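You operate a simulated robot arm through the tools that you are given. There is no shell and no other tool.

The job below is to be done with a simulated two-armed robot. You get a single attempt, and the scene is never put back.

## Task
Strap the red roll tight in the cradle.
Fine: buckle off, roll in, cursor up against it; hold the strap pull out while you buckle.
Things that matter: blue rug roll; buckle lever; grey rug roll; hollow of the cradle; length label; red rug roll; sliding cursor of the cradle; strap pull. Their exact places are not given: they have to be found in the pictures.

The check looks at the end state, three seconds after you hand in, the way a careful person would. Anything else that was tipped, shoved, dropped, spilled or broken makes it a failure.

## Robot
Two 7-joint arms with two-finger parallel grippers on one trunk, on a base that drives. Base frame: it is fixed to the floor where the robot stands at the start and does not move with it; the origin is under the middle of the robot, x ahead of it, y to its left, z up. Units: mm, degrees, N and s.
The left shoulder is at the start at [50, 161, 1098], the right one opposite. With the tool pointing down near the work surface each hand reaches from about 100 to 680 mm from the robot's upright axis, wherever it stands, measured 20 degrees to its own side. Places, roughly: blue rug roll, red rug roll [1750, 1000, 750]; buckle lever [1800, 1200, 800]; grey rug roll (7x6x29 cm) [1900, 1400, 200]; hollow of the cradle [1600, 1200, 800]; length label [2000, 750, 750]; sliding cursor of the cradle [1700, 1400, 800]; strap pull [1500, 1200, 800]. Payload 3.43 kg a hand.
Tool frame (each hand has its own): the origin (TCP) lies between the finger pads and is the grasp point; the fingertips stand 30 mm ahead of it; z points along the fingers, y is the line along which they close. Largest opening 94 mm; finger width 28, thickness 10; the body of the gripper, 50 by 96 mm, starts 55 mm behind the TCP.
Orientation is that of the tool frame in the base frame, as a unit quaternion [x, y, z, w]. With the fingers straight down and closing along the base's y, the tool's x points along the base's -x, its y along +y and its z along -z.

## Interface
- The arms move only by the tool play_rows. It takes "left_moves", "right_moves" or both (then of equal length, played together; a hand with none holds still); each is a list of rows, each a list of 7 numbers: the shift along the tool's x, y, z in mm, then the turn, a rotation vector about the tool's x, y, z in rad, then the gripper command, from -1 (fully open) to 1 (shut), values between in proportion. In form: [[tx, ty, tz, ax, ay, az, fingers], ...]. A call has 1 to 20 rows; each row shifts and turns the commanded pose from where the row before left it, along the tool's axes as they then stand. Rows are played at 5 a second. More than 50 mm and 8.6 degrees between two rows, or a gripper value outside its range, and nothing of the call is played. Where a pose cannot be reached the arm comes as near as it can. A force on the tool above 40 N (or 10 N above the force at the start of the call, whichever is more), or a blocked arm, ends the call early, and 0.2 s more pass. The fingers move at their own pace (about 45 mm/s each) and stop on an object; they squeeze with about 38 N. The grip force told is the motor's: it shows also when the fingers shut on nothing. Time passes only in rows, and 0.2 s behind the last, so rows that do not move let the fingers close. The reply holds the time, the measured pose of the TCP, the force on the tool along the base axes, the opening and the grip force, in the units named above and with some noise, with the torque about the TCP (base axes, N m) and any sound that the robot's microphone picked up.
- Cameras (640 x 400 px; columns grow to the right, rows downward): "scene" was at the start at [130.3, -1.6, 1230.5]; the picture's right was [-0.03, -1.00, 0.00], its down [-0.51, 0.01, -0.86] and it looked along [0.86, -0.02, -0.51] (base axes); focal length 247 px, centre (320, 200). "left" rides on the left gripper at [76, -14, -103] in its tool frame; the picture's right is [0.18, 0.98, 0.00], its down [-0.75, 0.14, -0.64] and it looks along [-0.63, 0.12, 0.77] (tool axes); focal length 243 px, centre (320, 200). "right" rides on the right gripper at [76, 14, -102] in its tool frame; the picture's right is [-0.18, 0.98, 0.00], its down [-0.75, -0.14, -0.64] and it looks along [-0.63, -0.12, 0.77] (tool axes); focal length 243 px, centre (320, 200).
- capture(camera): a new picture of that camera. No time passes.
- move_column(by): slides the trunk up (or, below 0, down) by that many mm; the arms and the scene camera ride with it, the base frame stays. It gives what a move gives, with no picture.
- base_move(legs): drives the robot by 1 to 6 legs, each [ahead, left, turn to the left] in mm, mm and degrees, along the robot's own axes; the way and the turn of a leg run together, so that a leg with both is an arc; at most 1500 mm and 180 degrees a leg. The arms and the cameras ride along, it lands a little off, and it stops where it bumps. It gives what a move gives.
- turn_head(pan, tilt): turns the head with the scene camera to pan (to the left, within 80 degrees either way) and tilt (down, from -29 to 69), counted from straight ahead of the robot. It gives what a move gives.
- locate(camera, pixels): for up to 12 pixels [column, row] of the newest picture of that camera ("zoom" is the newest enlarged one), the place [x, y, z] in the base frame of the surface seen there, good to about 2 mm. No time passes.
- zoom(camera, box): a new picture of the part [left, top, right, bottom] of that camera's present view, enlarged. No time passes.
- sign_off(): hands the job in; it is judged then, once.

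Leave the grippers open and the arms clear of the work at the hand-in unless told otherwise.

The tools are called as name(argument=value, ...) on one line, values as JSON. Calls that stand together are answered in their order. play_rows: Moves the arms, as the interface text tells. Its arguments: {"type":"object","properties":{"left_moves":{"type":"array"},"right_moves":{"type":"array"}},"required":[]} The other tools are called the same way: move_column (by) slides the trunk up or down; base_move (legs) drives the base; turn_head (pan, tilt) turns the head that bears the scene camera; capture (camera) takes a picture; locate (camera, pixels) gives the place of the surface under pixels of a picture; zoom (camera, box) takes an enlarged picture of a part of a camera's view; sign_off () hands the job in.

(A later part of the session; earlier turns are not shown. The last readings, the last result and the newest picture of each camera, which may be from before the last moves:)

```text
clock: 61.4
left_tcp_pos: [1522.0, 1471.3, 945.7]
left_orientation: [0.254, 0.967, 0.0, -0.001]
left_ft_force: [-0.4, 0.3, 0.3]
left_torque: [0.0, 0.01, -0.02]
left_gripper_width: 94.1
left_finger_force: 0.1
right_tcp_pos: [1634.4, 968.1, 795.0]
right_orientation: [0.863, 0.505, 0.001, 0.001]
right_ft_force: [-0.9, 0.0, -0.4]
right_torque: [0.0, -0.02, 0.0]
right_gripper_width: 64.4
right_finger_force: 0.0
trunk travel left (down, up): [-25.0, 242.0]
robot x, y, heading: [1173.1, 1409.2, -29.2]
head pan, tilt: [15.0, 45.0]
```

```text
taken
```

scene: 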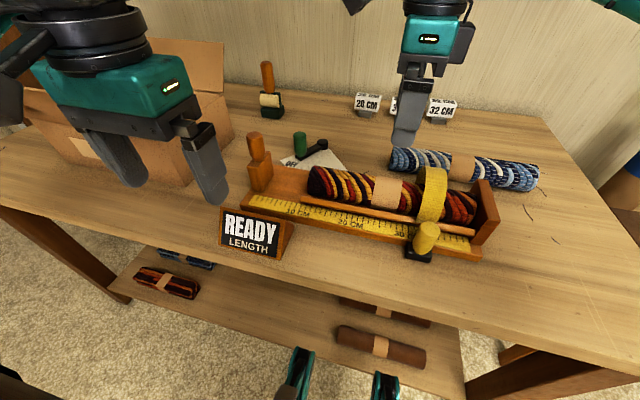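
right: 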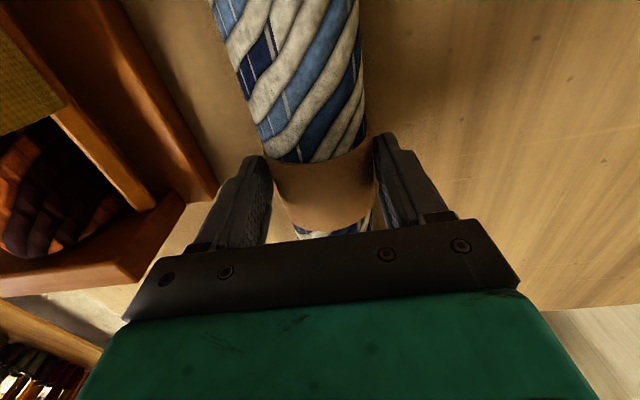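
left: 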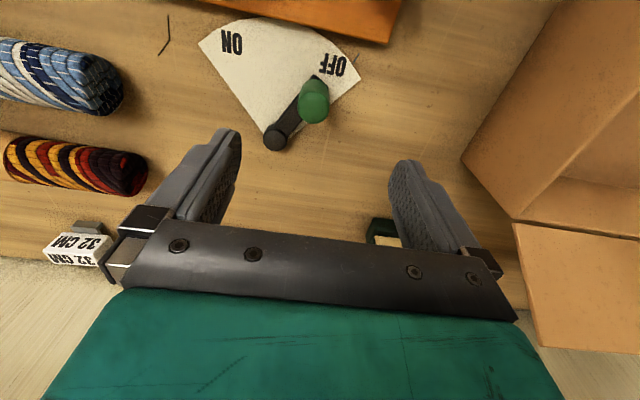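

Caged without force. I push 8 mm ahead slowly, open, and rise.

play_rows(right_moves=[[0, 2, 0, 0, 0, 0, -0.37], [0, 2, 0, 0, 0, 0, -0.37], [0, 2, 0, 0, 0, 0, -0.37], [0, 2, 0, 0, 0, 0, -0.37], [0, 0, 0, 0, 0, 0, -0.37], [0, -1, 0, 0, 0, 0, -0.5], [0, 0, 0, 0, 0, 0, -0.9], [0, 0, 0, 0, 0, 0, -1], [0, 0, -25, 0, 0, 0, -1], [0, 0, -40, 0, 0, 0, -1], [0, 0, -40, 0, 0, 0, -1], [0, 0, -40, 0, 0, 0, -1]])

capture(camera="right")

```text
clock: 64.0
left_tcp_pos: [1521.9, 1472.0, 946.7]
left_orientation: [0.254, 0.967, 0.0, -0.001]
left_ft_force: [-0.3, -0.3, 0.0]
left_torque: [0.02, 0.02, 0.0]
left_gripper_width: 94.0
left_finger_force: 0.0
right_tcp_pos: [1640.7, 962.5, 943.3]
right_orientation: [0.863, 0.505, 0.0, 0.001]
right_ft_force: [-0.8, -0.1, -0.8]
right_torque: [-0.02, -0.01, 0.01]
right_gripper_width: 93.8
right_finger_force: 0.0
trunk travel left (down, up): [-25.0, 242.0]
robot x, y, heading: [1170.0, 1405.9, -29.7]
head pan, tilt: [15.0, 45.0]
```

```text
taken
```

right: 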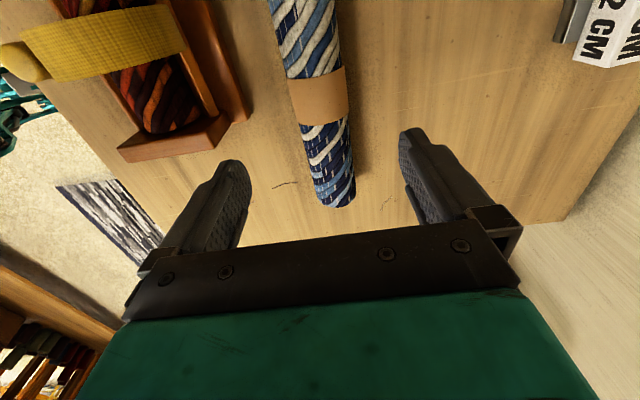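

locate(camera="right", pixels=[[292, 100], [297, 100], [306, 100], [320, 100], [334, 100], [342, 100], [347, 100], [272, 15], [325, 202], [350, 195]])

```text
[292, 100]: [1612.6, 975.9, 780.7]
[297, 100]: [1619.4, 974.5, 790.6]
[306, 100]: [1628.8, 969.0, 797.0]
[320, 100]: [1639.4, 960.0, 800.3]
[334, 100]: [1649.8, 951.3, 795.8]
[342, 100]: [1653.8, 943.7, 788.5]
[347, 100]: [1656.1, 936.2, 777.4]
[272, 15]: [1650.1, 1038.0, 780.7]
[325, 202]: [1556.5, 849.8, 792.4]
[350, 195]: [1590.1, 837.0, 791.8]
```

Blue is back at A_g ~950.6 (originally ~951.5). Next the cursor. I bring the right hand back a bit later; now I enlarge the cursor and the roll's left end in the scene view.

capture(camera="scene")

zoom(camera="scene", box=[220, 110, 400, 240])

```text
taken
```

scene: 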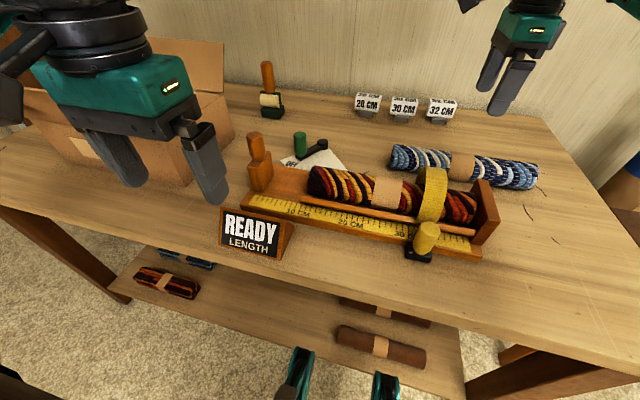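

```text
3.08 times, centred on (310, 175) of scene
```

zoom: 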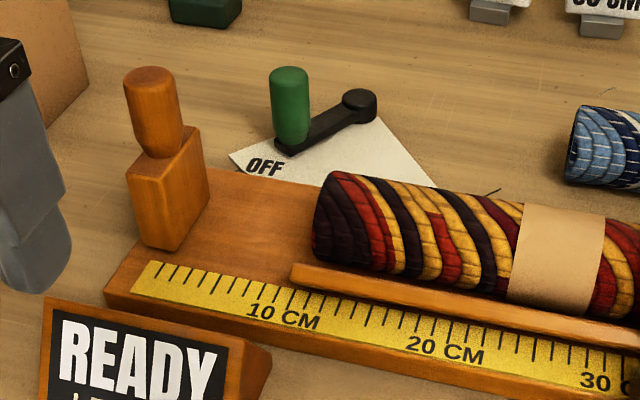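

locate(camera="zoom", pixels=[[152, 72], [155, 110], [130, 105], [178, 105], [158, 145], [150, 180], [178, 195], [190, 180], [200, 160], [207, 175], [180, 235], [145, 230]])

locate(camera="zoom", pixels=[[322, 225], [330, 190], [345, 225], [325, 255], [250, 230], [230, 200], [290, 100], [285, 75], [360, 100], [250, 165], [295, 272], [565, 240]])

```text
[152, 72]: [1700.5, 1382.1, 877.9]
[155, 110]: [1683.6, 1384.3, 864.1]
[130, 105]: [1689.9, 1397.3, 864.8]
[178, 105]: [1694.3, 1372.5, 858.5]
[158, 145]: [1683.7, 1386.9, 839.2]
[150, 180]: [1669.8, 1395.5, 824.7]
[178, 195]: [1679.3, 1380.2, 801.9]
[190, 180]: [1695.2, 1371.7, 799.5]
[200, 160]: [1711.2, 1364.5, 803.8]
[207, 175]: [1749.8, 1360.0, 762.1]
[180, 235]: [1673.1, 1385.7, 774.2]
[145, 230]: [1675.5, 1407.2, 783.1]
```

```text
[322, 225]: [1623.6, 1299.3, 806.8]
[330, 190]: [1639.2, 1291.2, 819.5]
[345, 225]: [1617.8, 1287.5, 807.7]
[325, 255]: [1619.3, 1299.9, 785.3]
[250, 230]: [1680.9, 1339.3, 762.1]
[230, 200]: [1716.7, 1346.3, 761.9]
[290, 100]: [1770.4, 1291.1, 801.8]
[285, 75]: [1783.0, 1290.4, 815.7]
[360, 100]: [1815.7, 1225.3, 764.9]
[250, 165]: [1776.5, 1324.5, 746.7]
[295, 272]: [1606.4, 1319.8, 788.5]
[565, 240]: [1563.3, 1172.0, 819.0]
```

The cursor's right face is at L_g 2029 and the roll's left end at ~1932, so it must slide ~97 mm right. Its knob centre is near A_g 796, L_g 2043, z 838-880. I bring the left hand over and down around the knob (TCP z 866), and at the same time take the right hand back over the strap pull and turn it back 90 degrees.

play_rows(left_moves=[[-39.5, 2.4, 0, 0, 0, 0, -1], [-39.5, 2.4, 0, 0, 0, 0, -1], [-39.5, 2.4, 0, 0, 0, 0, -1], [-39.5, 2.4, 0, 0, 0, 0, -1], [-39.5, 2.4, 0, 0, 0, 0, -1], [0, 0, 0, 0, 0, 0, -1], [0, 0, 0, 0, 0, 0, -1], [0, 0, 0, 0, 0, 0, -1], [0, 0, 0, 0, 0, 0, -1], [0, 0, 0, 0, 0, 0, -1], [0, 0, 0, 0, 0, 0, -1], [0, 0, 0, 0, 0, 0, -1], [0, 0, 0, 0, 0, 0, -1], [0, 0, 0, 0, 0, 0, -1], [0, 0, 0, 0, 0, 0, -1], [0, 0, 0, 0, 0, 0, -1], [0, 0, 0, 0, 0, 0, -1]], right_moves=[[12.7, -41.3, 0, 0, 0, 0, -1], [12.7, -41.3, 0, 0, 0, 0, -1], [12.7, -41.3, 0, 0, 0, 0, -1], [12.7, -41.3, 0, 0, 0, 0, -1], [12.7, -41.3, 0, 0, 0, 0, -1], [12.7, -41.3, 0, 0, 0, 0, -1], [0, 0, 0, 0, 0, -0.1428, -1], [0, 0, 0, 0, 0, -0.1428, -1], [0, 0, 0, 0, 0, -0.1428, -1], [0, 0, 0, 0, 0, -0.1428, -1], [0, 0, 0, 0, 0, -0.1428, -1], [0, 0, 0, 0, 0, -0.1428, -1], [0, 0, 0, 0, 0, -0.1428, -1], [0, 0, 0, 0, 0, -0.1428, -1], [0, 0, 0, 0, 0, -0.1428, -1], [0, 0, 0, 0, 0, -0.1428, -1], [0, 0, 0, 0, 0, -0.1428, -1]])

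capture(camera="left")

capture(camera="right")

capture(camera="scene")

```text
clock: 67.6
left_tcp_pos: [1700.9, 1385.7, 946.2]
left_orientation: [0.254, 0.967, 0.001, 0.0]
left_ft_force: [0.0, 1.0, -0.2]
left_torque: [0.02, 0.02, 0.01]
left_gripper_width: 94.0
left_finger_force: 0.0
right_tcp_pos: [1461.2, 1150.5, 940.4]
right_orientation: [0.253, 0.968, 0.0, 0.001]
right_ft_force: [-0.4, -0.4, -0.6]
right_torque: [-0.02, -0.01, 0.0]
right_gripper_width: 94.1
right_finger_force: 0.0
trunk travel left (down, up): [-25.0, 242.0]
robot x, y, heading: [1170.6, 1410.9, -29.0]
head pan, tilt: [15.0, 45.0]
```

```text
taken
```

left: 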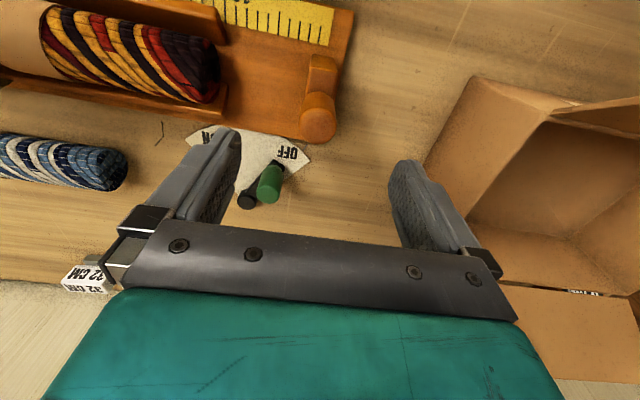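

```text
taken
```

right: 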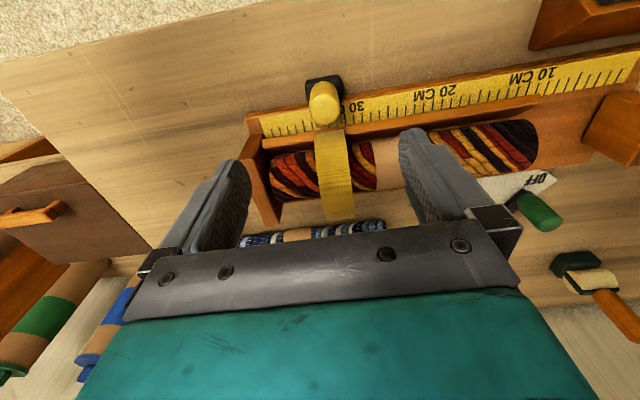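

```text
taken
```

scene: 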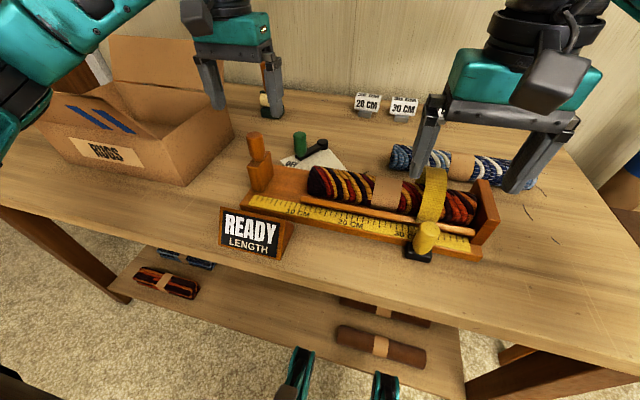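

Both hands are in place above. From the left camera the cursor knob is at (318,112); I read it and the roll end.

locate(camera="left", pixels=[[318, 105], [318, 118], [303, 112], [333, 112], [318, 135], [310, 70], [322, 60], [212, 75], [205, 95], [218, 60], [338, 75], [300, 80]])

zoom(camera="left", box=[180, 20, 400, 160])

```text
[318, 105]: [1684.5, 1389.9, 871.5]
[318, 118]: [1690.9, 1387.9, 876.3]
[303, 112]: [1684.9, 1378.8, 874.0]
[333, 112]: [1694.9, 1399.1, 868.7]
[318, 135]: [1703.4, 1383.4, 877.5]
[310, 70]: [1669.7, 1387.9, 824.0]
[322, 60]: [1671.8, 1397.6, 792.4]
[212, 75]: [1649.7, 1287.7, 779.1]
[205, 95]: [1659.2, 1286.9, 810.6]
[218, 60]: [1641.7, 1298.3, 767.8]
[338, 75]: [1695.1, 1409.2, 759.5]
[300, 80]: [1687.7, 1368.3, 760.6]
```

```text
2.86 times, centred on (290, 90) of left
```

zoom: 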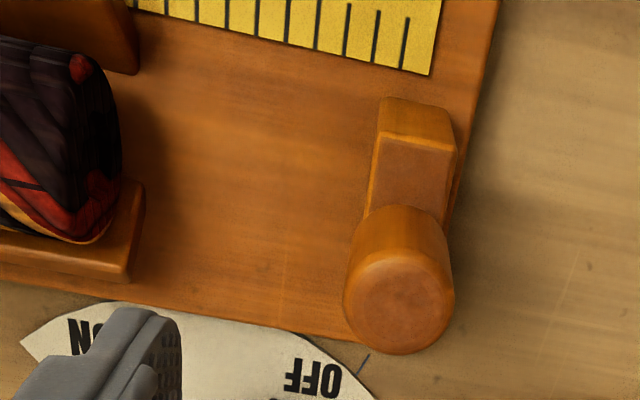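

Knob centre is (A_g 793, L_g 2042). I shift 3 mm back, 2 mm right, descend to TCP z 865 and close on the knob.

play_rows(left_moves=[[3, -2, 30, 0, 0, 0, -1], [0, 0, 30, 0, 0, 0, -1], [0, 0, 21, 0, 0, 0, -1], [0, 0, 0, 0, 0, 0, 0], [0, 0, 0, 0, 0, 0, 0.5], [0, 0, 0, 0, 0, 0, 1], [0, 0, 0, 0, 0, 0, 1], [0, 0, 0, 0, 0, 0, 1]])

capture(camera="left")

zoom(camera="scene", box=[200, 60, 380, 240])

```text
clock: 69.4
left_tcp_pos: [1697.4, 1385.2, 862.2]
left_orientation: [0.256, 0.967, 0.0, -0.001]
left_ft_force: [-5.2, -6.7, -2.4]
left_torque: [0.17, -0.36, -0.06]
left_gripper_width: 29.8
left_finger_force: 36.3
right_tcp_pos: [1461.8, 1149.4, 940.3]
right_orientation: [0.255, 0.967, 0.001, 0.001]
right_ft_force: [-0.4, -0.4, 0.5]
right_torque: [0.0, 0.02, -0.01]
right_gripper_width: 93.8
right_finger_force: 0.0
trunk travel left (down, up): [-25.0, 242.0]
robot x, y, heading: [1171.0, 1405.4, -29.2]
head pan, tilt: [15.0, 45.0]
```

```text
taken
```

left: 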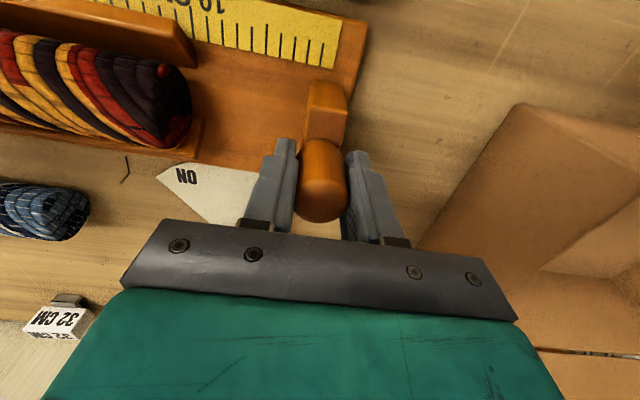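

```text
2.22 times, centred on (290, 150) of scene
```

zoom: 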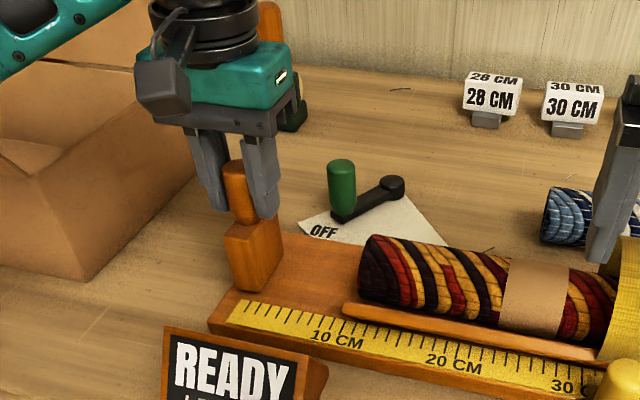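

Gripped (29.8 mm). I slide the cursor to the right by 85 mm in 10 mm rows, following the cradle's slight angle.

play_rows(left_moves=[[0.15, -8, 0, 0, 0, 0, 1], [0.15, -11, 0, 0, 0, 0, 1], [0.15, -11, 0, 0, 0, 0, 1], [0.15, -11, 0, 0, 0, 0, 1], [0.15, -11, 0, 0, 0, 0, 1], [0.15, -11, 0, 0, 0, 0, 1], [0.15, -11, 0, 0, 0, 0, 1], [0.15, -11, 0, 0, 0, 0, 1]])

capture(camera="left")

```text
clock: 71.2
left_tcp_pos: [1653.9, 1310.8, 862.8]
left_orientation: [0.255, 0.967, 0.0, -0.003]
left_ft_force: [3.7, -4.3, -10.4]
left_torque: [0.05, -1.46, 0.05]
left_gripper_width: 29.7
left_finger_force: 44.8
right_tcp_pos: [1461.8, 1149.8, 940.7]
right_orientation: [0.254, 0.967, 0.0, 0.001]
right_ft_force: [-0.3, 0.3, 0.1]
right_torque: [0.0, 0.0, 0.03]
right_gripper_width: 94.1
right_finger_force: 0.1
trunk travel left (down, up): [-25.0, 242.0]
robot x, y, heading: [1170.6, 1409.1, -29.2]
head pan, tilt: [15.0, 45.0]
```

```text
taken
```

left: 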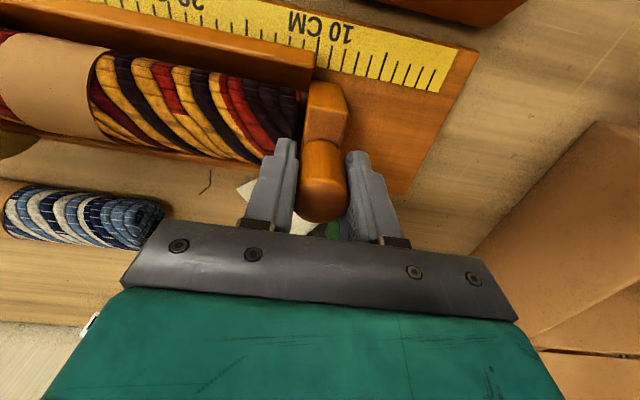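

The cursor moved 86 mm; ~11 mm remain. I go on in 2 mm rows.

play_rows(left_moves=[[0, -2, 0, 0, 0, 0, 1], [0, -2, 0, 0, 0, 0, 1], [0, -2, 0, 0, 0, 0, 1], [0, -2, 0, 0, 0, 0, 1], [0, -2, 0, 0, 0, 0, 1]])

zoom(camera="scene", box=[220, 110, 520, 280])

capture(camera="left")

```text
clock: 72.4
left_tcp_pos: [1649.9, 1301.8, 862.0]
left_orientation: [0.255, 0.967, 0.001, -0.003]
left_ft_force: [-0.1, 1.0, -18.3]
left_torque: [0.54, -0.09, 0.04]
left_gripper_width: 29.5
left_finger_force: 45.1
right_tcp_pos: [1462.8, 1151.5, 941.2]
right_orientation: [0.254, 0.967, 0.0, 0.001]
right_ft_force: [-0.1, 0.5, -0.6]
right_torque: [-0.01, -0.01, 0.0]
right_gripper_width: 94.1
right_finger_force: 0.0
trunk travel left (down, up): [-25.0, 242.0]
robot x, y, heading: [1171.8, 1408.3, -29.3]
head pan, tilt: [15.0, 45.0]
```

```text
2.13 times, centred on (370, 195) of scene
```

zoom: 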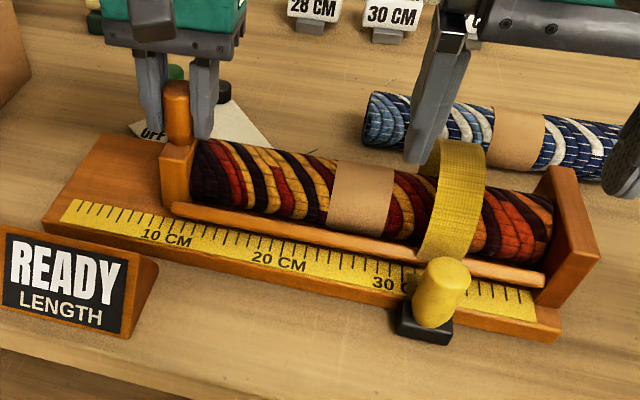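

```text
taken
```

left: 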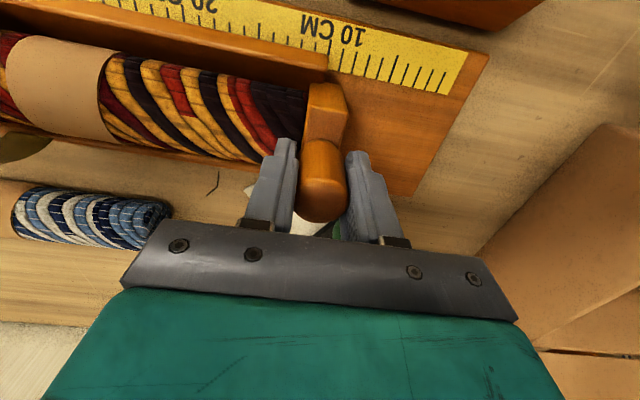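

Almost touching. I relieve the vertical pull (1.5 mm down) and push on in 1.5 mm rows until the force shows the roll is pressed against the end board.

play_rows(left_moves=[[0, -1.5, 1.5, 0, 0, 0, 1], [0, -1.5, 0, 0, 0, 0, 1], [0, -1.5, 0, 0, 0, 0, 1]])

zoom(camera="scene", box=[250, 120, 370, 220])

zoom(camera="scene", box=[420, 150, 520, 270])

```text
clock: 73.2
left_tcp_pos: [1649.9, 1303.8, 863.6]
left_orientation: [0.251, 0.968, 0.002, -0.002]
left_ft_force: [9.8, 28.1, -9.1]
left_torque: [-0.86, 0.9, -0.09]
left_gripper_width: 29.7
left_finger_force: 44.9
right_tcp_pos: [1462.3, 1151.8, 941.4]
right_orientation: [0.253, 0.967, -0.001, -0.001]
right_ft_force: [-0.4, 0.5, 0.9]
right_torque: [0.0, 0.02, 0.0]
right_gripper_width: 94.0
right_finger_force: 0.1
trunk travel left (down, up): [-25.0, 242.0]
robot x, y, heading: [1173.0, 1408.0, -29.3]
head pan, tilt: [15.0, 45.0]
```

```text
4.00 times, centred on (310, 170) of scene
```

zoom: 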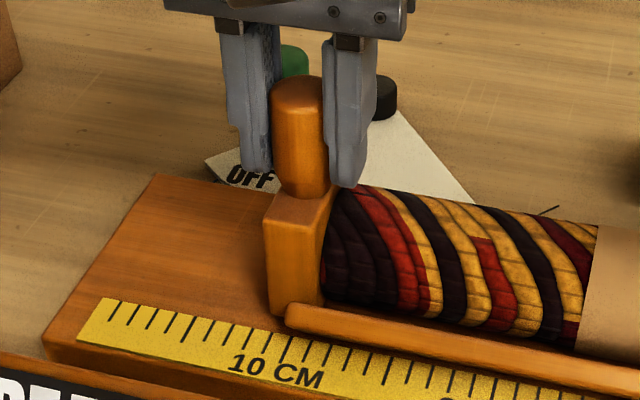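

```text
3.33 times, centred on (470, 210) of scene
```

zoom: 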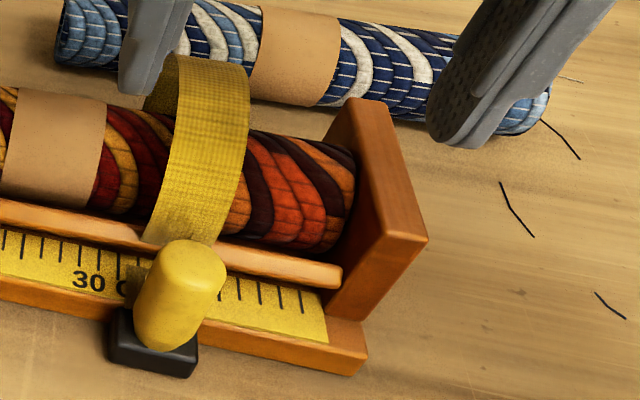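

About 29 N along the slide: the cursor is blocked. I check where the roll's ends are now.

locate(camera="zoom", pixels=[[345, 200], [350, 175], [335, 235], [320, 245], [340, 240], [356, 180], [360, 200], [325, 140], [345, 120], [355, 150], [362, 160], [350, 250]])

zoom(camera="right", box=[220, 80, 560, 240])

```text
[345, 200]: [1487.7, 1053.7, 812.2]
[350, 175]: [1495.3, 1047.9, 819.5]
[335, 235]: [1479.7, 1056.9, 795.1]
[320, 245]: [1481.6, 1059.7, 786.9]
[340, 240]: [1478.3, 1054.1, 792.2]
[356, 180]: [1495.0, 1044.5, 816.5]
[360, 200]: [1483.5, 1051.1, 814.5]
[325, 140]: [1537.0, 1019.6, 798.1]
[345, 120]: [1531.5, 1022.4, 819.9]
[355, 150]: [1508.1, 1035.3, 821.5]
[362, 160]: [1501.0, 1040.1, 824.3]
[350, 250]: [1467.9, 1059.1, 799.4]
```

```text
1.88 times, centred on (390, 160) of right
```

zoom: 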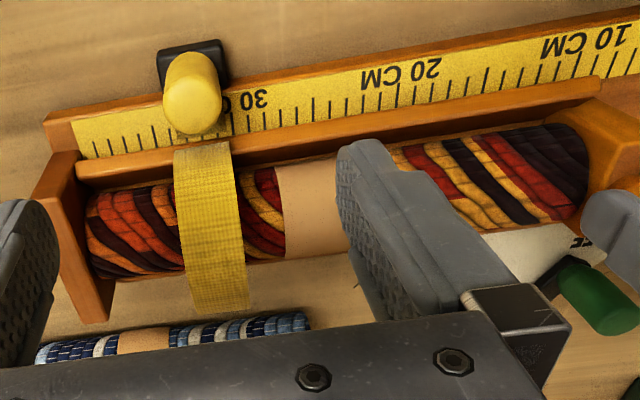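

The roll touches the end board (L_g 1646-1649) and the cursor's face touches the roll. I ease the push by 1.5 mm, open the left fingers and rise clear.

play_rows(left_moves=[[0, 1.5, 0, 0, 0, 0, 1], [0, 0, 0, 0, 0, 0, 0.3], [0, 0, 0, 0, 0, 0, 0], [0, 0, 0, 0, 0, 0, -0.5], [0, 0, -15, 0, 0, 0, -0.8], [0, 0, -35, 0, 0, 0, -1], [0, 0, -35, 0, 0, 0, -1]])

zoom(camera="scene", box=[230, 110, 410, 240])

capture(camera="left")

```text
clock: 74.8
left_tcp_pos: [1645.8, 1298.6, 947.2]
left_orientation: [0.253, 0.967, 0.0, -0.001]
left_ft_force: [-1.4, 0.0, -0.2]
left_torque: [0.0, -0.03, 0.02]
left_gripper_width: 93.9
left_finger_force: 0.1
right_tcp_pos: [1461.6, 1150.3, 941.2]
right_orientation: [0.253, 0.967, -0.001, 0.002]
right_ft_force: [0.1, 0.5, -0.1]
right_torque: [-0.01, 0.0, 0.01]
right_gripper_width: 94.0
right_finger_force: 0.1
trunk travel left (down, up): [-25.0, 242.0]
robot x, y, heading: [1169.1, 1409.5, -29.6]
head pan, tilt: [15.0, 45.0]
```

```text
3.08 times, centred on (320, 175) of scene
```

zoom: 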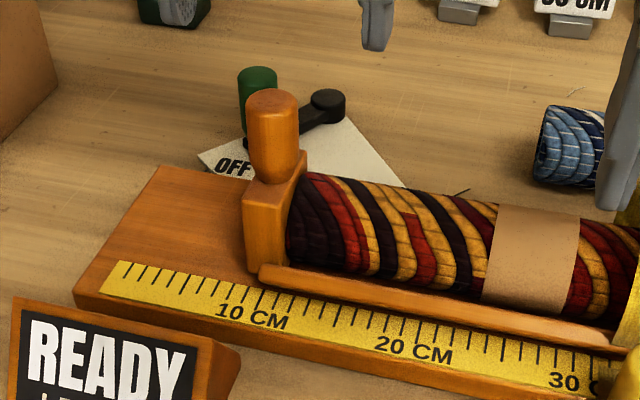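

```text
taken
```

left: 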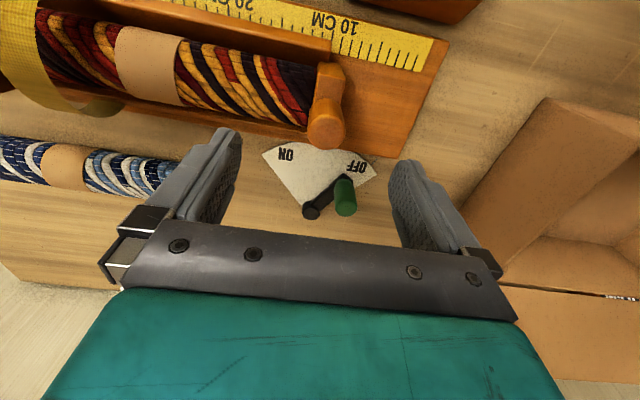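

I check the contact between cursor and roll closely in the left camera.

zoom(camera="left", box=[250, 40, 380, 160])

zoom(camera="right", box=[230, 60, 430, 220])

```text
3.33 times, centred on (315, 100) of left
```

zoom: 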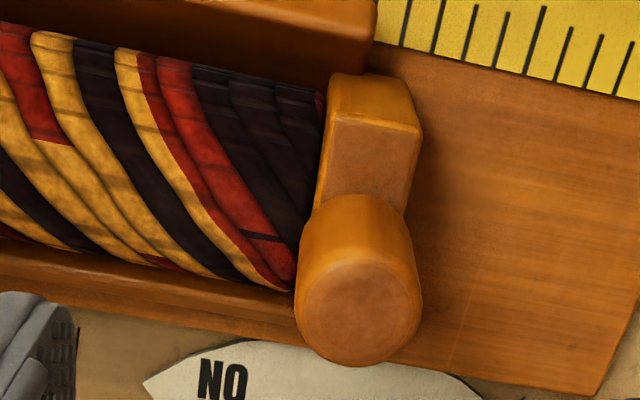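

```text
2.50 times, centred on (330, 140) of right
```

zoom: 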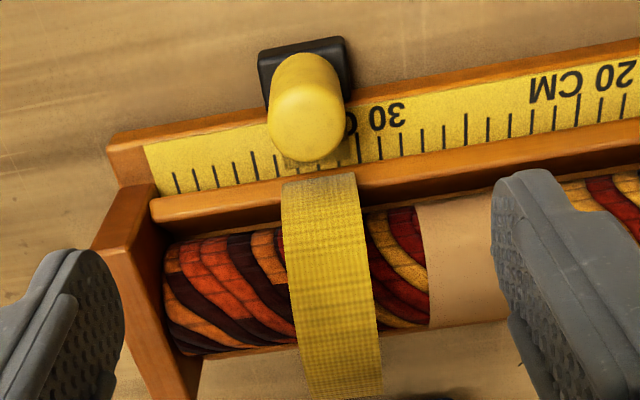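

Good contact. Now the strap pull: I read its knob and foot from the right camera (knob at ~(323,103)).

capture(camera="right")

locate(camera="right", pixels=[[322, 92], [322, 105], [322, 118], [311, 108], [335, 106], [323, 122], [308, 82], [340, 78], [325, 128], [335, 160], [320, 84], [345, 215]])

```text
taken
```

right: 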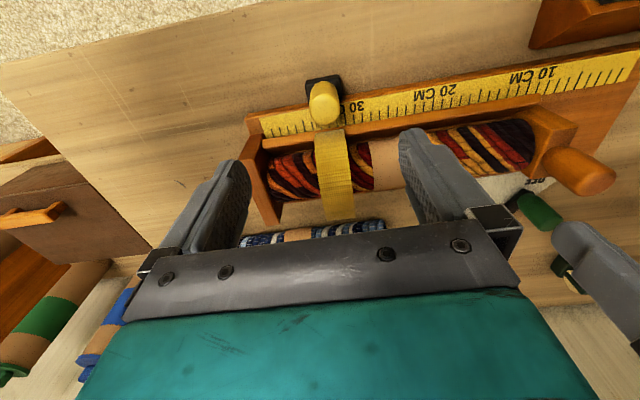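

```text
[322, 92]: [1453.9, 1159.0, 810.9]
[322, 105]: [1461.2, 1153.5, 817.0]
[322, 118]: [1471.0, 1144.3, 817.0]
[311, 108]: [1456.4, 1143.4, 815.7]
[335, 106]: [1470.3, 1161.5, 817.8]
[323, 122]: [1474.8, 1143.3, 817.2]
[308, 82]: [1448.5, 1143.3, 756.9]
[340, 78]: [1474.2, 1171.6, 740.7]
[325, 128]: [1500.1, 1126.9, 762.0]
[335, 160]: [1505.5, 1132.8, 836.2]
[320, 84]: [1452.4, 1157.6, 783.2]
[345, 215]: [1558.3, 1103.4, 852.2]
```

Pull knob centre: about (1464,1152), top z 818. I lower the right hand around it (TCP z 802) and close; at the same time the left hand goes over the lever knob at OFF (1783,1291), staying high.

play_rows(left_moves=[[-30.8, 15.3, 0, 0, 0, 0, -1], [-30.8, 15.3, 0, 0, 0, 0, -1], [-30.8, 15.3, 0, 0, 0, 0, -1], [-30.8, 15.3, 0, 0, 0, 0, -1], [0, 0, 0, 0, 0, 0, -1], [0, 0, 0, 0, 0, 0, -1], [0, 0, 0, 0, 0, 0, -1], [0, 0, 0, 0, 0, 0, -1], [0, 0, 0, 0, 0, 0, -1]], right_moves=[[-1.3, 2.7, 30, 0, 0, 0, -1], [0, 0, 40, 0, 0, 0, -1], [0, 0, 40, 0, 0, 0, -1], [0, 0, 29, 0, 0, 0, -1], [0, 0, 0, 0, 0, 0, 0], [0, 0, 0, 0, 0, 0, 0.6], [0, 0, 0, 0, 0, 0, 1], [0, 0, 0, 0, 0, 0, 1], [0, 0, 0, 0, 0, 0, 1]])

capture(camera="left")

capture(camera="right")

capture(camera="scene")

```text
clock: 76.8
left_tcp_pos: [1783.8, 1291.9, 948.4]
left_orientation: [0.254, 0.967, 0.0, -0.001]
left_ft_force: [-0.8, -0.3, -0.2]
left_torque: [0.04, 0.02, -0.01]
left_gripper_width: 94.0
left_finger_force: 0.0
right_tcp_pos: [1463.5, 1154.2, 799.5]
right_orientation: [0.254, 0.967, -0.001, 0.001]
right_ft_force: [0.6, 1.7, -1.9]
right_torque: [-0.06, -0.13, 0.03]
right_gripper_width: 30.9
right_finger_force: 37.0
trunk travel left (down, up): [-25.0, 242.0]
robot x, y, heading: [1172.4, 1410.8, -29.2]
head pan, tilt: [15.0, 45.0]
```

```text
taken
```

left: 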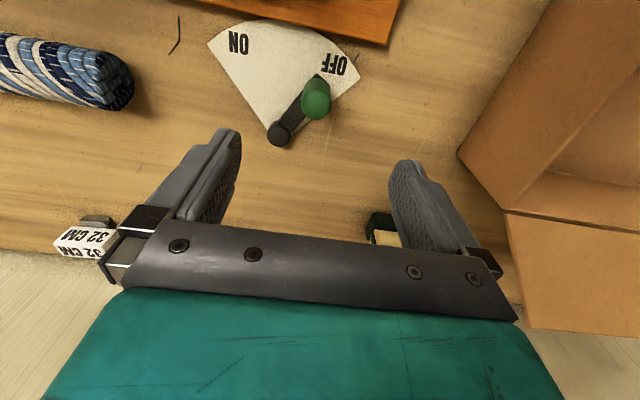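

```text
taken
```

right: 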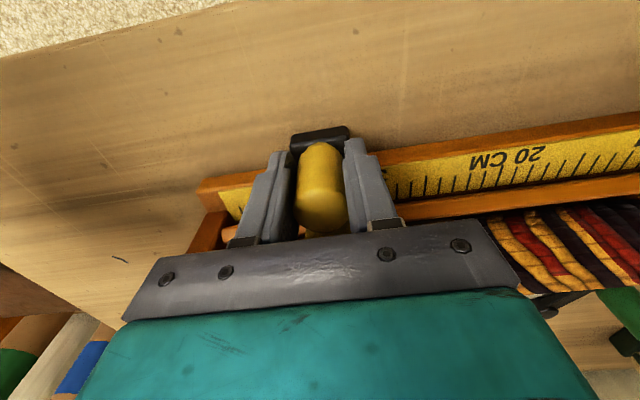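

```text
taken
```

scene: 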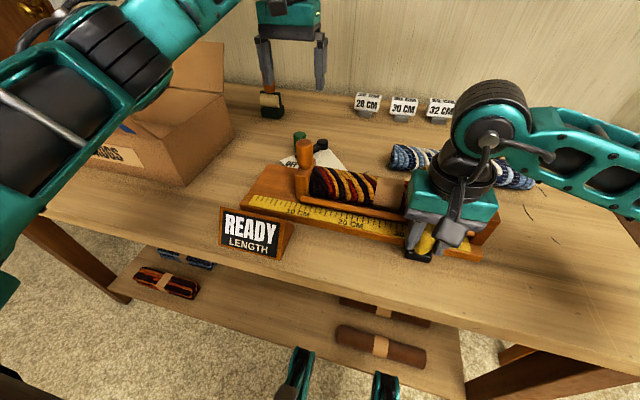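

The right hand holds the pull knob (30.9 mm). I now lower the left hand around the lever knob and cage it as before (~37 mm).

play_rows(left_moves=[[0, -1, 40, 0, 0, 0, -1], [0, 0, 40, 0, 0, 0, -1], [0, 0, 40, 0, 0, 0, -1], [0, 0, 27, 0, 0, 0, -1], [0, 0, 0, 0, 0, 0, 0], [0, 0, 0, 0, 0, 0, 0.2], [0, 0, 0, 0, 0, 0, 0.2], [0, 0, 0, 0, 0, 0, 0.2]])

capture(camera="left")

```text
clock: 78.6
left_tcp_pos: [1783.2, 1291.2, 800.8]
left_orientation: [0.254, 0.967, 0.001, -0.001]
left_ft_force: [0.2, 0.0, 0.0]
left_torque: [-0.01, 0.01, 0.0]
left_gripper_width: 37.5
left_finger_force: 0.0
right_tcp_pos: [1463.9, 1153.4, 800.4]
right_orientation: [0.254, 0.967, 0.0, 0.0]
right_ft_force: [1.4, 1.8, -3.8]
right_torque: [0.0, 0.09, 0.01]
right_gripper_width: 30.5
right_finger_force: 45.0
trunk travel left (down, up): [-25.0, 242.0]
robot x, y, heading: [1169.0, 1410.4, -29.5]
head pan, tilt: [15.0, 45.0]
```

```text
taken
```

left: 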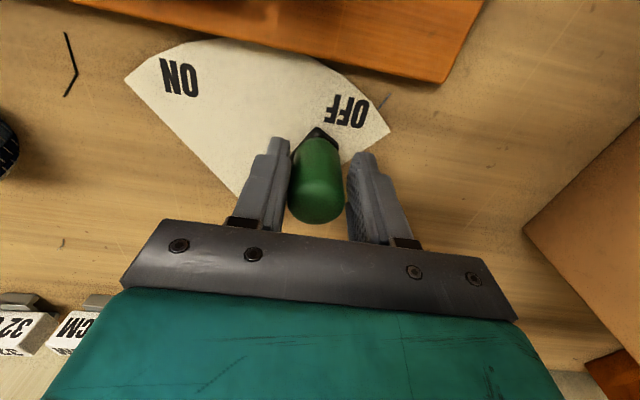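

The lever is caged. Now I pull the strap pull towards me by 20 mm in 5 mm rows and watch force and position.

play_rows(right_moves=[[5, 0, 0, 0, 0, 0, 1], [5, 0, 0, 0, 0, 0, 1], [5, 0, 0, 0, 0, 0, 1], [5, 0, 0, 0, 0, 0, 1]])

capture(camera="right")

zoom(camera="scene", box=[340, 120, 540, 280])

```text
clock: 79.6
left_tcp_pos: [1783.7, 1290.8, 800.4]
left_orientation: [0.255, 0.967, 0.0, 0.0]
left_ft_force: [0.0, -0.5, -0.3]
left_torque: [-0.01, 0.0, 0.0]
left_gripper_width: 37.6
left_finger_force: 0.0
right_tcp_pos: [1448.8, 1160.3, 801.0]
right_orientation: [0.253, 0.967, 0.001, 0.001]
right_ft_force: [3.4, 1.6, -1.4]
right_torque: [-0.22, -0.41, 0.1]
right_gripper_width: 30.7
right_finger_force: 45.1
trunk travel left (down, up): [-25.0, 242.0]
robot x, y, heading: [1172.1, 1408.8, -29.3]
head pan, tilt: [15.0, 45.0]
```

```text
taken
```

right: 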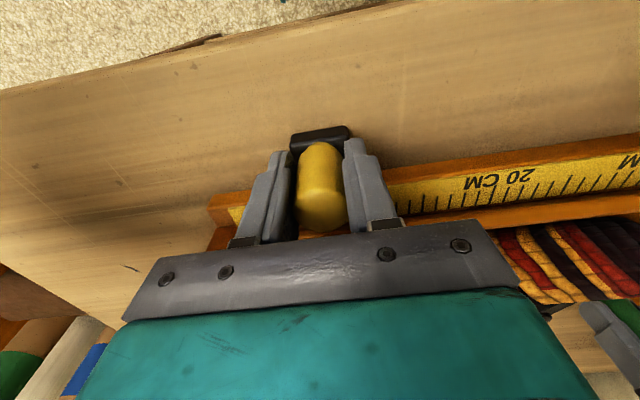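

```text
2.50 times, centred on (440, 200) of scene
```

zoom: 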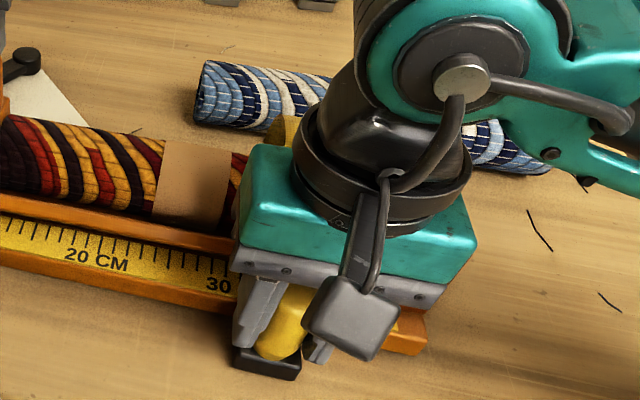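

It slides out (16.5 mm so far) with a light pull-back. I continue 20 mm more.

play_rows(right_moves=[[5, 0, 0, 0, 0, 0, 1], [5, 0, 0, 0, 0, 0, 1], [5, 0, 0, 0, 0, 0, 1], [5, 0, 0, 0, 0, 0, 1]])

zoom(camera="scene", box=[340, 120, 540, 280])

```text
clock: 80.6
left_tcp_pos: [1784.8, 1290.7, 801.1]
left_orientation: [0.254, 0.967, 0.0, -0.002]
left_ft_force: [1.1, 0.9, -0.9]
left_torque: [-0.01, -0.01, 0.03]
left_gripper_width: 37.7
left_finger_force: 0.1
right_tcp_pos: [1430.2, 1172.3, 800.8]
right_orientation: [0.254, 0.967, 0.0, -0.001]
right_ft_force: [9.0, 6.9, -8.3]
right_torque: [-0.19, -0.31, 0.16]
right_gripper_width: 30.5
right_finger_force: 44.8
trunk travel left (down, up): [-25.0, 242.0]
robot x, y, heading: [1171.2, 1407.4, -29.4]
head pan, tilt: [15.0, 45.0]
```

```text
2.50 times, centred on (440, 200) of scene
```

zoom: 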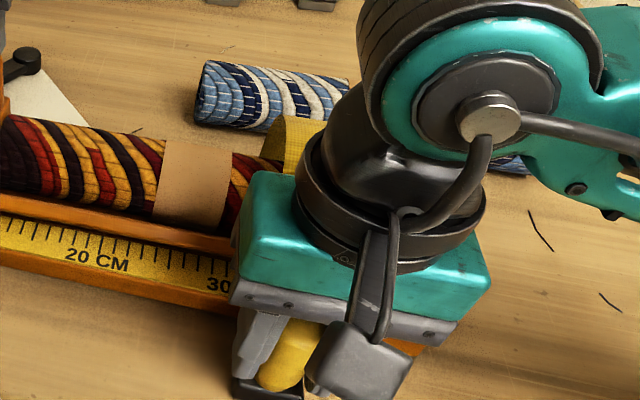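

Pulled 38.7 mm, force still mild (4 N back, some side load). I follow the rail's slight angle and pull on in 2.5 mm rows to find its end.

play_rows(right_moves=[[2.5, 0.8, 0.5, 0, 0, 0, 1], [2.5, 0, 0.3, 0, 0, 0, 1], [2.5, 0.1, 0, 0, 0, 0, 1], [2.5, 0, 0, 0, 0, 0, 1]])

capture(camera="right")

capture(camera="left")

```text
clock: 81.6
left_tcp_pos: [1784.5, 1290.6, 801.3]
left_orientation: [0.254, 0.967, 0.0, -0.002]
left_ft_force: [-0.5, -0.3, 0.0]
left_torque: [-0.01, 0.01, -0.03]
left_gripper_width: 37.7
left_finger_force: 0.1
right_tcp_pos: [1421.9, 1176.8, 801.0]
right_orientation: [0.254, 0.967, 0.0, 0.0]
right_ft_force: [7.6, 3.0, -5.4]
right_torque: [0.25, 0.45, 0.04]
right_gripper_width: 30.4
right_finger_force: 45.0
trunk travel left (down, up): [-25.0, 242.0]
robot x, y, heading: [1168.6, 1409.1, -29.5]
head pan, tilt: [15.0, 45.0]
```

```text
taken
```

right: 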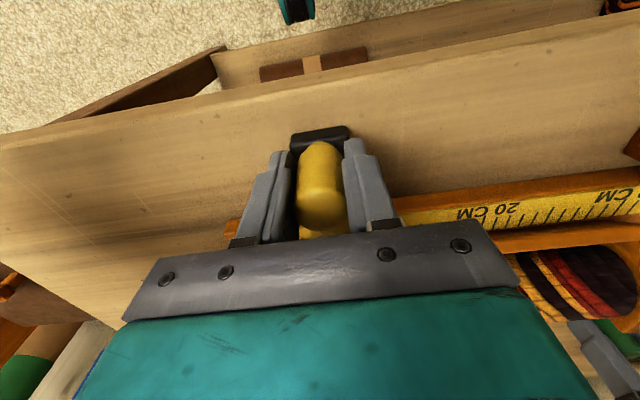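

```text
taken
```

left: 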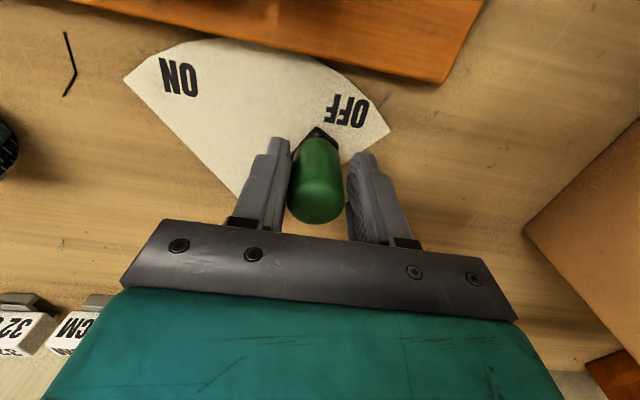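

Now 48 mm out, 5 N back. I pull on 12 mm more in small rows.

play_rows(right_moves=[[2.5, 0, 0, 0, 0, 0, 1], [2.5, 0.1, 0, 0, 0, 0, 1], [2.5, 0, 0, 0, 0, 0, 1], [2.5, 0.1, 0, 0, 0, 0, 1], [2, 0, 0, 0, 0, 0, 1]])

turn_head(pan=-10, tilt=55)

capture(camera="scene")

```text
clock: 82.8
left_tcp_pos: [1783.5, 1291.1, 803.4]
left_orientation: [0.254, 0.967, 0.001, -0.002]
left_ft_force: [0.2, 0.0, 0.1]
left_torque: [0.01, 0.01, 0.02]
left_gripper_width: 37.3
left_finger_force: 0.1
right_tcp_pos: [1410.9, 1182.2, 800.4]
right_orientation: [0.255, 0.967, 0.0, 0.001]
right_ft_force: [6.5, -0.7, -5.8]
right_torque: [0.02, -0.03, -0.06]
right_gripper_width: 30.4
right_finger_force: 45.6
trunk travel left (down, up): [-25.0, 242.0]
robot x, y, heading: [1169.8, 1409.1, -29.5]
head pan, tilt: [15.0, 45.0]
```

```text
clock: 83.7
left_tcp_pos: [1783.3, 1288.7, 801.1]
left_orientation: [0.255, 0.967, 0.0, -0.001]
left_ft_force: [0.1, 1.2, 0.8]
left_torque: [-0.01, 0.0, 0.02]
left_gripper_width: 37.6
left_finger_force: 0.1
right_tcp_pos: [1411.7, 1182.1, 801.0]
right_orientation: [0.255, 0.967, 0.0, 0.0]
right_ft_force: [6.6, -1.8, -7.6]
right_torque: [-0.36, -0.27, -0.12]
right_gripper_width: 30.1
right_finger_force: 45.1
trunk travel left (down, up): [-25.0, 242.0]
robot x, y, heading: [1174.3, 1404.0, -29.3]
head pan, tilt: [-10.0, 55.0]
```

```text
taken
```

scene: 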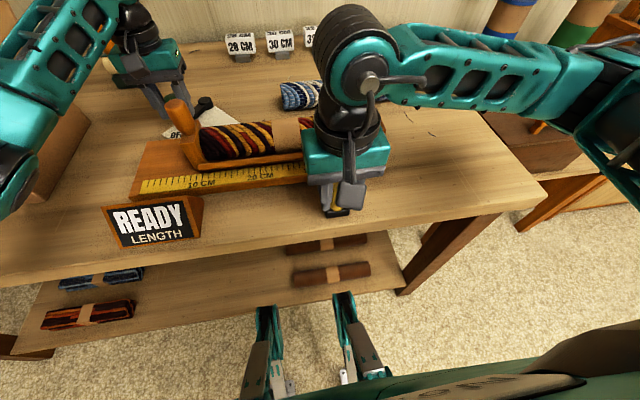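

60 mm out, 6.6 N. I look at the strap behind the hand to see whether it lies tight on the roll.

zoom(camera="scene", box=[230, 80, 410, 230])

zoom(camera="right", box=[180, 100, 480, 260])

```text
2.67 times, centred on (320, 155) of scene
```

zoom: 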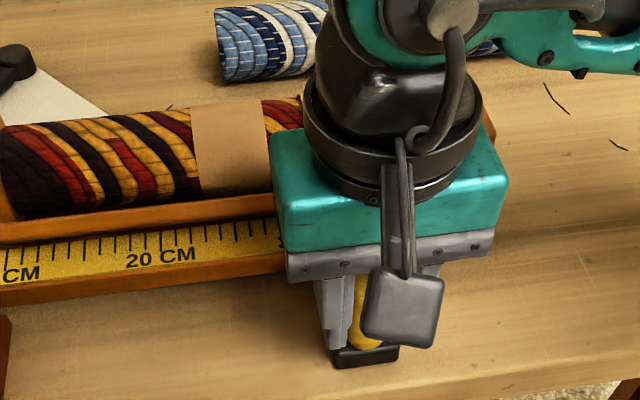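

```text
2.13 times, centred on (330, 180) of right
```

zoom: 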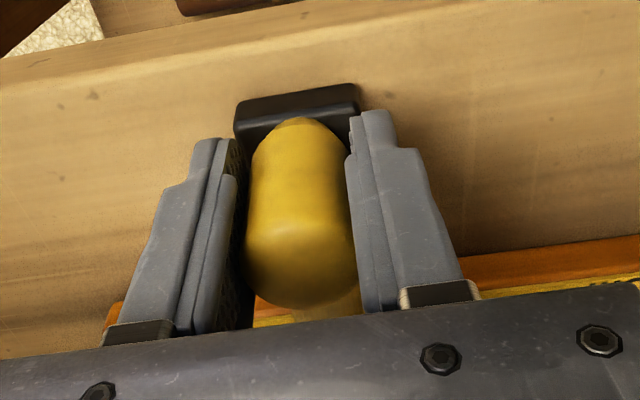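

The strap no longer stands up behind the hand. I pull on carefully to find the end stop of the travel.

play_rows(right_moves=[[2.5, 0, 0, 0, 0, 0, 1], [2.5, 0, 0, 0, 0, 0, 1], [2.5, 0, 0, 0, 0, 0, 1]])

```text
clock: 84.5
left_tcp_pos: [1785.0, 1290.6, 801.1]
left_orientation: [0.254, 0.967, 0.001, -0.003]
left_ft_force: [-0.7, -0.2, -0.2]
left_torque: [0.0, 0.03, 0.01]
left_gripper_width: 37.4
left_finger_force: 0.0
right_tcp_pos: [1407.5, 1185.7, 800.9]
right_orientation: [0.257, 0.967, 0.001, 0.001]
right_ft_force: [25.3, -10.6, -7.6]
right_torque: [0.7, 1.27, 0.18]
right_gripper_width: 30.2
right_finger_force: 44.9
trunk travel left (down, up): [-25.0, 242.0]
robot x, y, heading: [1172.3, 1407.0, -29.4]
head pan, tilt: [-10.0, 55.0]
```

The pull is at its end stop (65 mm out, 27 N). I ease it 1 mm and keep holding while the left hand swings the lever back along its arc from OFF to ON.

play_rows(left_moves=[[0, 0, 0, 0, 0, 0, 0.2], [1.6, -6.2, 0, 0, 0, 0, 0.2], [1.7, -6.2, 0, 0, 0, 0, 0.2], [2.2, -6.1, 0, 0, 0, 0, 0.2], [2.2, -6.2, 0, 0, 0, 0, 0.2], [1.4, -6.4, 0, 0, 0, 0, 0.2], [0.9, -6.5, 0, 0, 0, 0, 0.2], [0.2, -6.5, 0, 0, 0, 0, 0.2], [-0.2, -6.5, 0, 0, 0, 0, 0.2], [-0.9, -6.5, 0, 0, 0, 0, 0.2], [-1.4, -6.4, 0, 0, 0, 0, 0.2], [-2.2, -6.2, 0, 0, 0, 0, 0.2], [-2.2, -6.1, 0, 0, 0, 0, 0.2], [-3, -5.8, 0, 0, 0, 0, 0.2], [-1.4, -2.2, 0, 0, 0, 0, 0.2]], right_moves=[[-1, 0, 0, 0, 0, 0, 1], [0, 0, 0, 0, 0, 0, 1], [0, 0, 0, 0, 0, 0, 1], [0, 0, 0, 0, 0, 0, 1], [0, 0, 0, 0, 0, 0, 1], [0, 0, 0, 0, 0, 0, 1], [0, 0, 0, 0, 0, 0, 1], [0, 0, 0, 0, 0, 0, 1], [0, 0, 0, 0, 0, 0, 1], [0, 0, 0, 0, 0, 0, 1], [0, 0, 0, 0, 0, 0, 1], [0, 0, 0, 0, 0, 0, 1], [0, 0, 0, 0, 0, 0, 1], [0, 0, 0, 0, 0, 0, 1], [0, 0, 0, 0, 0, 0, 1]])

capture(camera="left")

capture(camera="scene")

```text
clock: 87.7
left_tcp_pos: [1744.4, 1219.4, 801.7]
left_orientation: [0.253, 0.968, 0.001, -0.003]
left_ft_force: [1.3, 5.1, -0.2]
left_torque: [-0.03, 0.01, 0.01]
left_gripper_width: 40.4
left_finger_force: 2.5
right_tcp_pos: [1408.2, 1186.0, 798.8]
right_orientation: [0.254, 0.967, 0.0, 0.002]
right_ft_force: [19.7, -14.6, -3.2]
right_torque: [0.47, 0.23, 0.0]
right_gripper_width: 30.2
right_finger_force: 44.8
trunk travel left (down, up): [-25.0, 242.0]
robot x, y, heading: [1171.4, 1406.4, -29.4]
head pan, tilt: [-10.0, 55.0]
```

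```text
taken
```

left: 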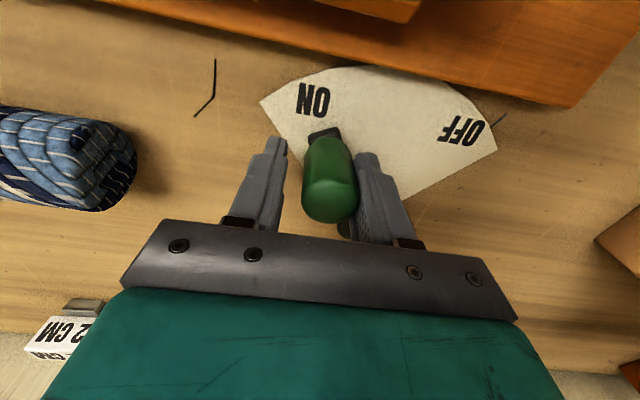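

```text
taken
```

scene: 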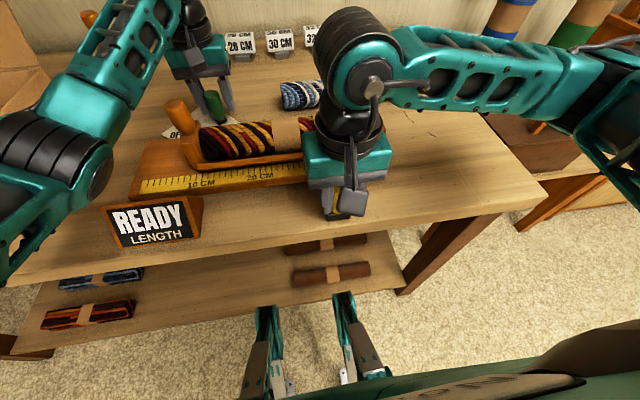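

The lever is at ON (about -29 degrees). I press 3 mm further to its stop to be sure it is fully home, the pull still held.

play_rows(left_moves=[[-1, -2, 0, 0, 0, 0, 0.2], [-0.5, -2, 0, 0, 0, 0, 0.2], [0, 0, 0, 0, 0, 0, 0.2]])

zoom(camera="left", box=[220, 40, 520, 240])

```text
clock: 88.5
left_tcp_pos: [1744.7, 1214.3, 801.1]
left_orientation: [0.253, 0.967, 0.001, -0.002]
left_ft_force: [7.1, 15.8, 5.7]
left_torque: [0.14, 0.04, -0.02]
left_gripper_width: 47.7
left_finger_force: 9.2
right_tcp_pos: [1407.4, 1184.9, 800.7]
right_orientation: [0.256, 0.967, -0.001, 0.001]
right_ft_force: [18.0, -18.8, -5.8]
right_torque: [0.56, 0.15, -0.02]
right_gripper_width: 30.5
right_finger_force: 44.9
trunk travel left (down, up): [-25.0, 242.0]
robot x, y, heading: [1171.4, 1405.4, -29.4]
head pan, tilt: [-10.0, 55.0]
```

```text
2.00 times, centred on (370, 140) of left
```

zoom: 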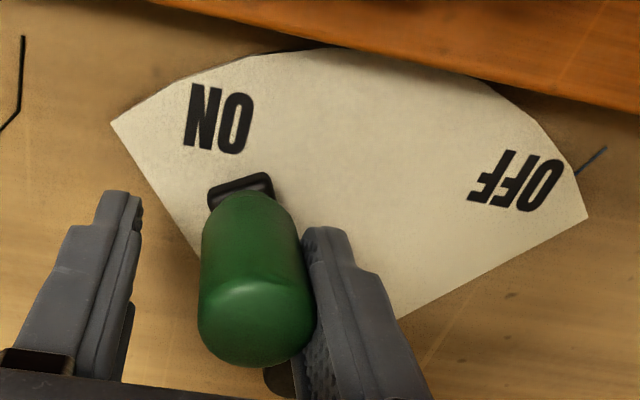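

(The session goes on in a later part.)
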